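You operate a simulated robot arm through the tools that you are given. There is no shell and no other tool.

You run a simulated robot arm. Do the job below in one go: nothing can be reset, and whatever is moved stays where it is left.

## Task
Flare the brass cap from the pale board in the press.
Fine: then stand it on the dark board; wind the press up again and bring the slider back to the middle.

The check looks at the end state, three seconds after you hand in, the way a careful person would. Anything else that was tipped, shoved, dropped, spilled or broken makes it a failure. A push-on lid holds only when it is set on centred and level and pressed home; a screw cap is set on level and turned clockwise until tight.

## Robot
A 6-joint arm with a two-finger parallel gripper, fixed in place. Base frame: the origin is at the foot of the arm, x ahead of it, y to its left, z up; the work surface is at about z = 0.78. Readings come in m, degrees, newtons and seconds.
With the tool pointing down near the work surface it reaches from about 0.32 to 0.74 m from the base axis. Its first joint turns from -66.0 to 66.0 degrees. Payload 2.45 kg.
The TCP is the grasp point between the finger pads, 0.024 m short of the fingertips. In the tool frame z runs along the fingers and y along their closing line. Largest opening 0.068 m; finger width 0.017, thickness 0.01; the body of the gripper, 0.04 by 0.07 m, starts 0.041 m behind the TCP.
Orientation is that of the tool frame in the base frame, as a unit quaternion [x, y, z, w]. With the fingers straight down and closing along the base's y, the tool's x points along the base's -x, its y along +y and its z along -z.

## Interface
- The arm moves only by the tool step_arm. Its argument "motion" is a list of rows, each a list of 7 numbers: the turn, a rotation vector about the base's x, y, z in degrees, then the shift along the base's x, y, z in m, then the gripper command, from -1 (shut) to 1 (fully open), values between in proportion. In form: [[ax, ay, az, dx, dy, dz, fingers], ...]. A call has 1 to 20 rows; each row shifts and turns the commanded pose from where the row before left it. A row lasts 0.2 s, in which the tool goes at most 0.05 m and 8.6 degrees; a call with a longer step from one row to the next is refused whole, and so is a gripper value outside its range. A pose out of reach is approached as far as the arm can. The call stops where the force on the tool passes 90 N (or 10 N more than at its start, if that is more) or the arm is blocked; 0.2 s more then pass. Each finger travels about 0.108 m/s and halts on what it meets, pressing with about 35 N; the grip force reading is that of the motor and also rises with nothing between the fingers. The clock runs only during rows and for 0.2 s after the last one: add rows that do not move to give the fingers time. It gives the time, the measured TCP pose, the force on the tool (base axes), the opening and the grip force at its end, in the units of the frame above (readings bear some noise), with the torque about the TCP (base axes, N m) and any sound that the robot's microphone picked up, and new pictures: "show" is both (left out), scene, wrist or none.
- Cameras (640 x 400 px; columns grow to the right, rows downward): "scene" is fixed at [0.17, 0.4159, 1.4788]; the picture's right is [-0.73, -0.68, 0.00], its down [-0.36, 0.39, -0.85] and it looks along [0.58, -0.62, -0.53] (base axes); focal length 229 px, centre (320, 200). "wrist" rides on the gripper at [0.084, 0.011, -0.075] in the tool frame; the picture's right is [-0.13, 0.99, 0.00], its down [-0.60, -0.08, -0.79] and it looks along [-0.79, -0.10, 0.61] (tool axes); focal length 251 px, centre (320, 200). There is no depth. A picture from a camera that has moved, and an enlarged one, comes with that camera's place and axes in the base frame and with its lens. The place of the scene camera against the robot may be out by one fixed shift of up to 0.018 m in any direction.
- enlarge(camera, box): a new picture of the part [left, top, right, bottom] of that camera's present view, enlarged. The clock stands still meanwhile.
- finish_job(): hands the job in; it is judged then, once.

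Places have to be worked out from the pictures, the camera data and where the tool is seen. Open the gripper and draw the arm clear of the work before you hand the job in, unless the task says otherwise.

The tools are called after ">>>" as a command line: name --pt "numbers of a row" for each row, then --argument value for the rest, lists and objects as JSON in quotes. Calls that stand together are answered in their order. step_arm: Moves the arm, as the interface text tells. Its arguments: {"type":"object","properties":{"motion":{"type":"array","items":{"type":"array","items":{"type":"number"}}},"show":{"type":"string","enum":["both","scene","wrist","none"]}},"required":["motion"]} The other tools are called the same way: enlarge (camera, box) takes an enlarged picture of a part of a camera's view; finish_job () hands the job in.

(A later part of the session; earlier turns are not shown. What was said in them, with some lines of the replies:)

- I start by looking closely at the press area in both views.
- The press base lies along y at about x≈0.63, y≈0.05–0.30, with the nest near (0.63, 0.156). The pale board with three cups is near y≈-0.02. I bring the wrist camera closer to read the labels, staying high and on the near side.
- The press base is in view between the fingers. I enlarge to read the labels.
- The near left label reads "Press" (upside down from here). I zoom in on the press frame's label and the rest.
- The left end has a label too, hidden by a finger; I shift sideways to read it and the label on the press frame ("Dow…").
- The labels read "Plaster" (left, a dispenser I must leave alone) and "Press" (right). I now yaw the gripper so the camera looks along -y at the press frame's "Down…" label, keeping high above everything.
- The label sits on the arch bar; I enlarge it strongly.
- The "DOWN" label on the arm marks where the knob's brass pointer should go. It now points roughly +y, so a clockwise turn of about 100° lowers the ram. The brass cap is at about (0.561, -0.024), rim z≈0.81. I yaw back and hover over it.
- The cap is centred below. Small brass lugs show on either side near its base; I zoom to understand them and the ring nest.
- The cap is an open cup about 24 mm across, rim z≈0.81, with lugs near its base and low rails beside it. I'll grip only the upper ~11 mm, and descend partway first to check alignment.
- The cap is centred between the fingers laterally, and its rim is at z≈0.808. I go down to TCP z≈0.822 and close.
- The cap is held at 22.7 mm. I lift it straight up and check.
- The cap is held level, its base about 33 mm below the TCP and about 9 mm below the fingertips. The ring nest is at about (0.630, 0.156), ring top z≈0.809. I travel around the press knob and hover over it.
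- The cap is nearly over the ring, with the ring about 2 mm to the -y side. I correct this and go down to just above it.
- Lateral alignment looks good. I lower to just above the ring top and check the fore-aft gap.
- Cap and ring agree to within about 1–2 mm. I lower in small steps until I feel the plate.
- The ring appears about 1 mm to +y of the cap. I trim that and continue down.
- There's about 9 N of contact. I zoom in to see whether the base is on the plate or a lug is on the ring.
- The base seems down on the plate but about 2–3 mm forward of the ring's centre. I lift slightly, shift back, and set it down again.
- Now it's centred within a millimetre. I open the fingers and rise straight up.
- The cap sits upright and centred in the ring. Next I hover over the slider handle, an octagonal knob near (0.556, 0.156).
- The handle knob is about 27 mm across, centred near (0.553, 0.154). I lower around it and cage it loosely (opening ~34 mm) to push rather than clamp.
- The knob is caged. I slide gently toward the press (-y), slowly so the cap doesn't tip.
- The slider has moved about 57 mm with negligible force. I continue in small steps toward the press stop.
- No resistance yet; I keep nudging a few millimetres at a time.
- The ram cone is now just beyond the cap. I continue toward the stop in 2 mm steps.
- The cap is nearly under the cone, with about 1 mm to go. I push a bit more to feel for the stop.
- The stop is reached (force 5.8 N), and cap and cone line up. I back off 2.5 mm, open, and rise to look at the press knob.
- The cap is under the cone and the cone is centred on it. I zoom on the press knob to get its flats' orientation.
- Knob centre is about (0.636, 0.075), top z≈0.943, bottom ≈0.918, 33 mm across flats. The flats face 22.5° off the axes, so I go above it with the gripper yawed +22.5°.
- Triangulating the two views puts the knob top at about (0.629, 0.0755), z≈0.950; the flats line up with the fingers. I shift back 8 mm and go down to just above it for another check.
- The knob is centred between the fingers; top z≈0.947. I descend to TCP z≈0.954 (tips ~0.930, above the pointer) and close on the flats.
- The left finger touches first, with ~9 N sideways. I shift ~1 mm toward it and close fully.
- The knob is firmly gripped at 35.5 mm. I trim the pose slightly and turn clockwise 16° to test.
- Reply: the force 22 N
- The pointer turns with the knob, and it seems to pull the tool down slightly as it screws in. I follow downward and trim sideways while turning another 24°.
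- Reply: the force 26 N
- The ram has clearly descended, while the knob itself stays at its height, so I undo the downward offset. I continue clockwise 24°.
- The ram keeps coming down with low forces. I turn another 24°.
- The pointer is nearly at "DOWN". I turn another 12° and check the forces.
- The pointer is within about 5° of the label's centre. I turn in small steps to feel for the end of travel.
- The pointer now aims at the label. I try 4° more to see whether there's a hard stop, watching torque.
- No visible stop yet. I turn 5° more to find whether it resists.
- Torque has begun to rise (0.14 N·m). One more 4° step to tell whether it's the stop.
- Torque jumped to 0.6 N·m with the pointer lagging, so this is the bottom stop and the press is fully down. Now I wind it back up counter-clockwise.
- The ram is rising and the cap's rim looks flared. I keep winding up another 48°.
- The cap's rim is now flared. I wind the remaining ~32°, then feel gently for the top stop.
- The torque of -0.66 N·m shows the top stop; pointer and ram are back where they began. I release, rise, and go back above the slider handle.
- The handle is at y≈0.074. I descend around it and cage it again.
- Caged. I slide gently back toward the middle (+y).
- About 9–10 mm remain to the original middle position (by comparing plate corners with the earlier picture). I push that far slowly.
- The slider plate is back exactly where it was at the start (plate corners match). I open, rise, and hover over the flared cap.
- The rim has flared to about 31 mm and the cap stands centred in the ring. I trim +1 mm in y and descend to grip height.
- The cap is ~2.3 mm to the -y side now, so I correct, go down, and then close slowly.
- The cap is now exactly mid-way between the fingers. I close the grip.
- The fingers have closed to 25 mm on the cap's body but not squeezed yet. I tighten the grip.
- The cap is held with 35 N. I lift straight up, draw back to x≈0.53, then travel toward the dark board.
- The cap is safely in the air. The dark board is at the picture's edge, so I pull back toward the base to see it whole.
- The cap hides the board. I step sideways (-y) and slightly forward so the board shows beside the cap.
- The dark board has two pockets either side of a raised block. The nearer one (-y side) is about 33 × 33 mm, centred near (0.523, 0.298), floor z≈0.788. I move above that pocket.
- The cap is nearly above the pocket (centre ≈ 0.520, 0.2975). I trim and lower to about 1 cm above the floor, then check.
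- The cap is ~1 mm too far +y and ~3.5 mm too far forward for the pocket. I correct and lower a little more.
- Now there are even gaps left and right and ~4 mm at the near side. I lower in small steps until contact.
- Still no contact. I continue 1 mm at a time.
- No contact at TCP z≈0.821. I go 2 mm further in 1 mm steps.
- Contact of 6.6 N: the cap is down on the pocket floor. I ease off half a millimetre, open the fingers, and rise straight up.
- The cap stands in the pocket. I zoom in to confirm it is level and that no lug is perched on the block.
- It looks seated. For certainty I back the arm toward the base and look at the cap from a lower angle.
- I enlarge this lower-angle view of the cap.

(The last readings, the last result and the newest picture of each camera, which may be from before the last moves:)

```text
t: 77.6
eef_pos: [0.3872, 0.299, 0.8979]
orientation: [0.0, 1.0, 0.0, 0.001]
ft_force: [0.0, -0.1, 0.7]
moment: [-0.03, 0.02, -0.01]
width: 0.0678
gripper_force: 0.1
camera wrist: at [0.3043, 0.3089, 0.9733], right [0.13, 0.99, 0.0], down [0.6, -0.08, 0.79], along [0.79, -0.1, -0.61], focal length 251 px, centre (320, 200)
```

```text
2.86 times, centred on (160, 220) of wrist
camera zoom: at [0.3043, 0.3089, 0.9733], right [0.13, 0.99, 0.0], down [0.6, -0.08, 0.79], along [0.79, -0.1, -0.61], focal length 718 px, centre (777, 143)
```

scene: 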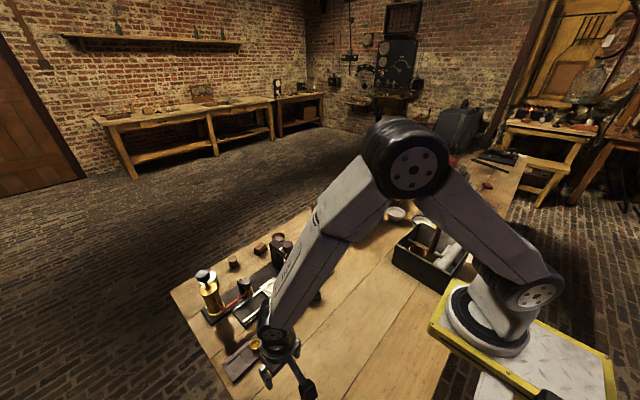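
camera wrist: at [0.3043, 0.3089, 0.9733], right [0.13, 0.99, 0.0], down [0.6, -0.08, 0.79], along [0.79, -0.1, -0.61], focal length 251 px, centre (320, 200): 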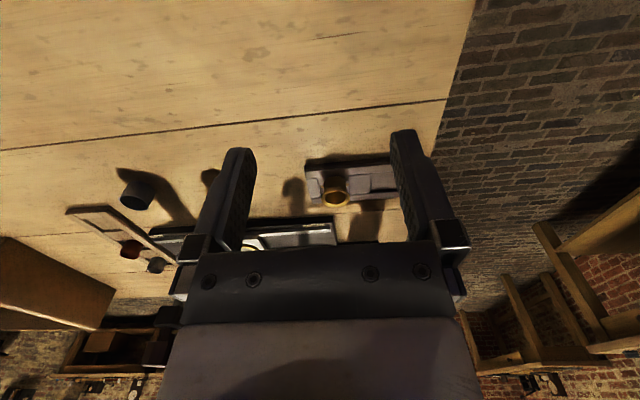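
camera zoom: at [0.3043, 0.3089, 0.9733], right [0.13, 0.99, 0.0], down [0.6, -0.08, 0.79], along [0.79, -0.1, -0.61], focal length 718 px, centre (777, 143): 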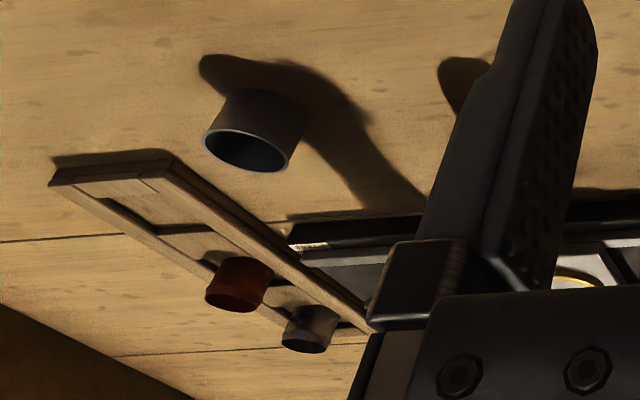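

Both lugs lie inside the pocket with the same slope as the board, so the cap is level and seated. I raise and draw the arm clear, then check the whole scene.

>>> step_arm --pt "0 0 0 0 0 0.04 1" --pt "0 0 0 0 0 0.045 1" --pt "0 0 0 0 0 0.045 1" --pt "0 0 0 0 -0.01 0.045 1" --pt "0 0 0 0 -0.03 0.035 1" --pt "0 0 0 0.005 -0.04 0.025 1" --pt "0 0 0 0.01 -0.045 0.02 1" --pt "0 0 0 0.01 -0.045 0.02 1" --pt "0 0 0 0.01 -0.045 0.02 1" --pt "0 0 0 0.01 -0.045 0.02 1" --pt "0 0 0 0.01 -0.045 0.02 1" --pt "0 0 0 0.01 -0.045 0.02 1" --pt "0 0 0 0.01 -0.03 0.02 1" --pt "0 0 0 0 0 0 1"

>>> enlarge --camera "scene" --box '[180, 230, 340, 330]'

>>> enlarge --camera "scene" --box '[215, 315, 285, 380]'

>>> enlarge --camera "scene" --box '[265, 230, 315, 280]'

>>> enlarge --camera "scene" --box '[245, 260, 305, 305]'

```text
refused: row 7 steps farther than a row can; nothing moved
```

```text
4.00 times, centred on (260, 280) of scene
camera zoom: at [0.17, 0.4159, 1.4788], right [-0.73, -0.68, 0.0], down [-0.36, 0.39, -0.85], along [0.58, -0.62, -0.53], focal length 916 px, centre (560, -120)
```

zoom: 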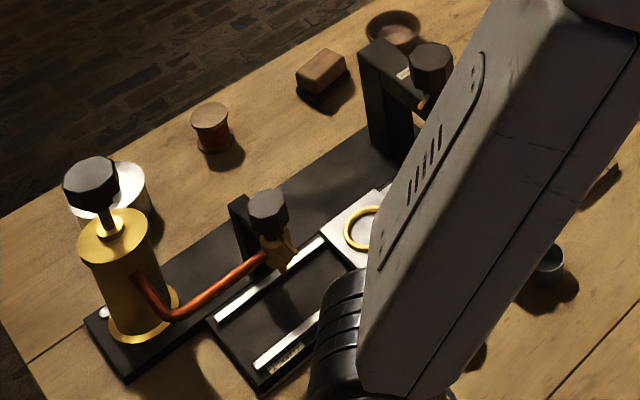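

```text
6.15 times, centred on (250, 348) of scene
camera zoom: at [0.17, 0.4159, 1.4788], right [-0.73, -0.68, 0.0], down [-0.36, 0.39, -0.85], along [0.58, -0.62, -0.53], focal length 1409 px, centre (751, -708)
```

zoom: 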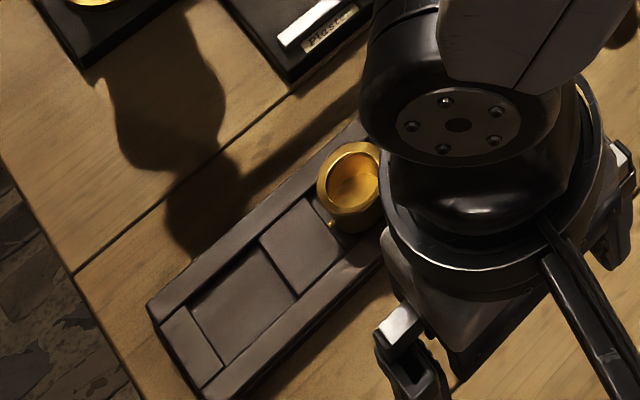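

```text
8.00 times, centred on (290, 255) of scene
camera zoom: at [0.17, 0.4159, 1.4788], right [-0.73, -0.68, 0.0], down [-0.36, 0.39, -0.85], along [0.58, -0.62, -0.53], focal length 1832 px, centre (560, -240)
```

zoom: 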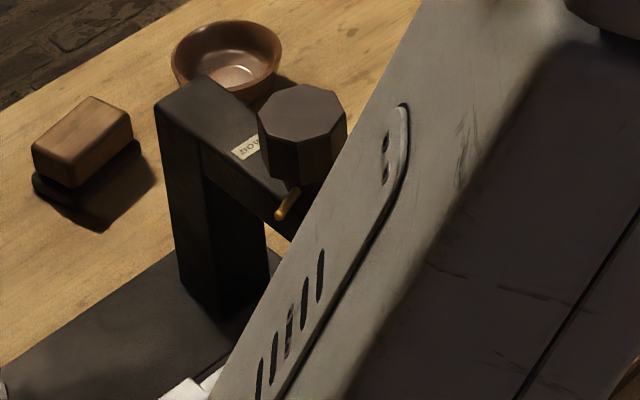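

```text
8.89 times, centred on (275, 282) of scene
camera zoom: at [0.17, 0.4159, 1.4788], right [-0.73, -0.68, 0.0], down [-0.36, 0.39, -0.85], along [0.58, -0.62, -0.53], focal length 2036 px, centre (720, -533)
```

zoom: 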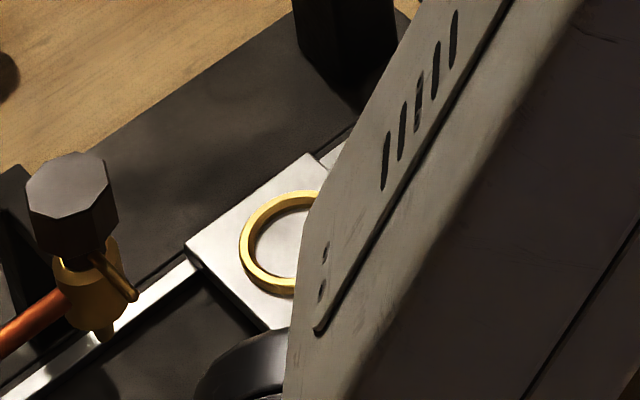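

That move was refused for a step that was too long, and nothing moved. I repeat it with smaller steps.

>>> step_arm --pt "0 0 0 0 0 0.04 1" --pt "0 0 0 0 0 0.045 1" --pt "0 0 0 0 0 0.045 1" --pt "0 0 0 0 -0.01 0.04 1" --pt "0 0 0 0 -0.025 0.03 1" --pt "0 0 0 0.005 -0.035 0.02 1" --pt "0 0 0 0.01 -0.038 0.02 1" --pt "0 0 0 0.01 -0.038 0.02 1" --pt "0 0 0 0.01 -0.038 0.02 1" --pt "0 0 0 0.01 -0.038 0.02 1" --pt "0 0 0 0.01 -0.038 0.02 1" --pt "0 0 0 0.01 -0.038 0.02 1" --pt "0 0 0 0.01 -0.038 0.02 1" --pt "0 0 0 0.01 -0.038 0 1" --pt "0 0 0 0 0 0 1"

>>> enlarge --camera "scene" --box '[180, 230, 340, 330]'

>>> enlarge --camera "scene" --box '[215, 315, 285, 380]'

>>> enlarge --camera "scene" --box '[245, 260, 305, 305]'

>>> enlarge --camera "wrist" --box '[320, 0, 640, 200]'

```text
t: 80.8
eef_pos: [0.4729, -0.0753, 1.2586]
orientation: [-0.001, 1.0, 0.001, 0.0]
ft_force: [0.5, 0.7, -0.3]
moment: [0.0, 0.02, -0.03]
width: 0.068
gripper_force: 0.0
camera wrist: at [0.3891, -0.0666, 1.334], right [0.13, 0.99, 0.0], down [0.6, -0.08, 0.79], along [0.79, -0.1, -0.61], focal length 251 px, centre (320, 200)
```

scene: 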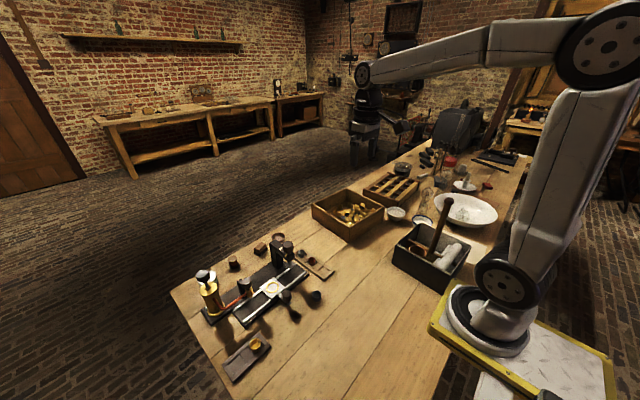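
wrist: 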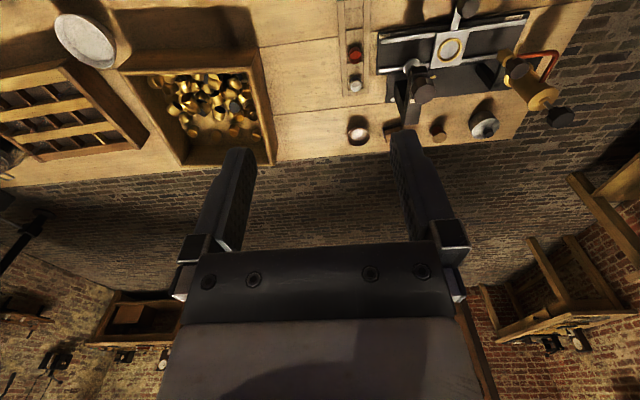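

```text
4.00 times, centred on (260, 280) of scene
camera zoom: at [0.17, 0.4159, 1.4788], right [-0.73, -0.68, 0.0], down [-0.36, 0.39, -0.85], along [0.58, -0.62, -0.53], focal length 916 px, centre (560, -120)
```

zoom: 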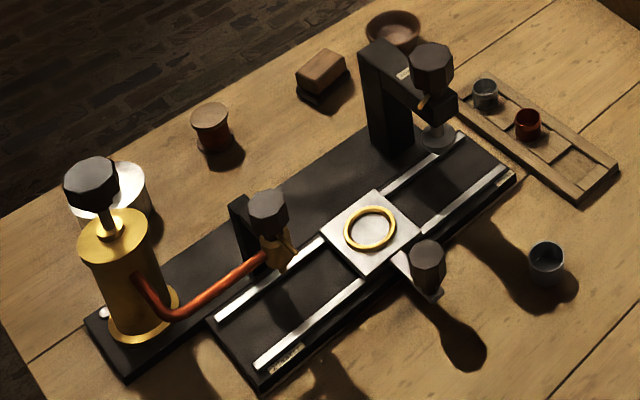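

```text
6.15 times, centred on (250, 348) of scene
camera zoom: at [0.17, 0.4159, 1.4788], right [-0.73, -0.68, 0.0], down [-0.36, 0.39, -0.85], along [0.58, -0.62, -0.53], focal length 1409 px, centre (751, -708)
```

zoom: 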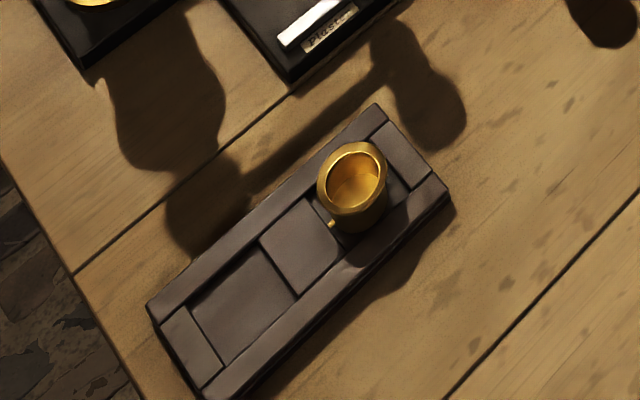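

```text
8.89 times, centred on (275, 282) of scene
camera zoom: at [0.17, 0.4159, 1.4788], right [-0.73, -0.68, 0.0], down [-0.36, 0.39, -0.85], along [0.58, -0.62, -0.53], focal length 2036 px, centre (720, -533)
```

zoom: 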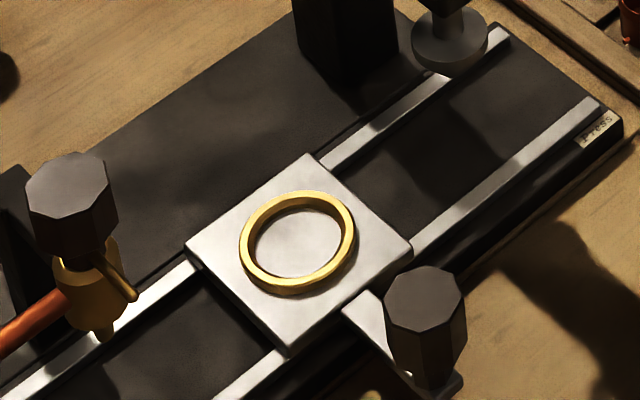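

```text
2.00 times, centred on (480, 100) of wrist
camera zoom: at [0.3891, -0.0666, 1.334], right [0.13, 0.99, 0.0], down [0.6, -0.08, 0.79], along [0.79, -0.1, -0.61], focal length 503 px, centre (0, 400)
```

zoom: 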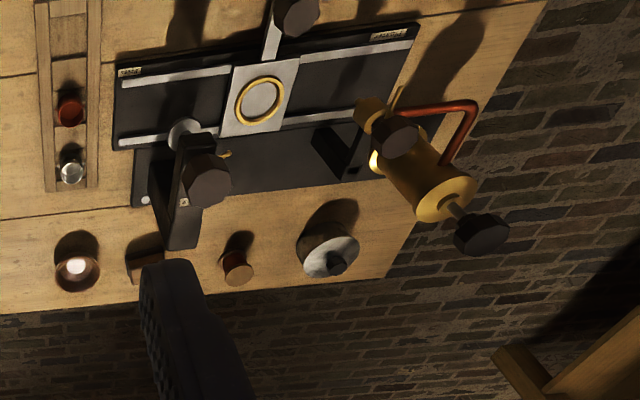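

The final pictures show everything in place:
- The flared cap stands in the dark board's pocket.
- The slider is back in the middle, with its plate corners where they started.
- The press is wound up to its top stop, with the pointer where it began.
- Nothing else has moved, and the gripper is open and clear.

I hand the job in.

>>> finish_job

```text
The job is handed in.
```

The brass cap from the pale board is flared and standing upright in the nearer pocket of the dark board. The press is wound back up to its top stop, and the slider is back in the middle.

- **Flaring:** I turned the press knob clockwise past the "DOWN" mark until it hit the bottom stop. The cap's rim widened from about 24 mm to about 31 mm.
- **Placement:** A low-angle view showed the cap level, with both of its side lugs inside the pocket.
- **Slider:** In the last pictures, the slider plate's corners match where they were at the start.
- **Everything else:** I left the plaster dispenser and the copper and steel caps alone, and the last pictures show nothing else moved. The gripper is open and the arm is drawn clear.

I read "Fine:" as a simple go-ahead, not as a grade of flare.
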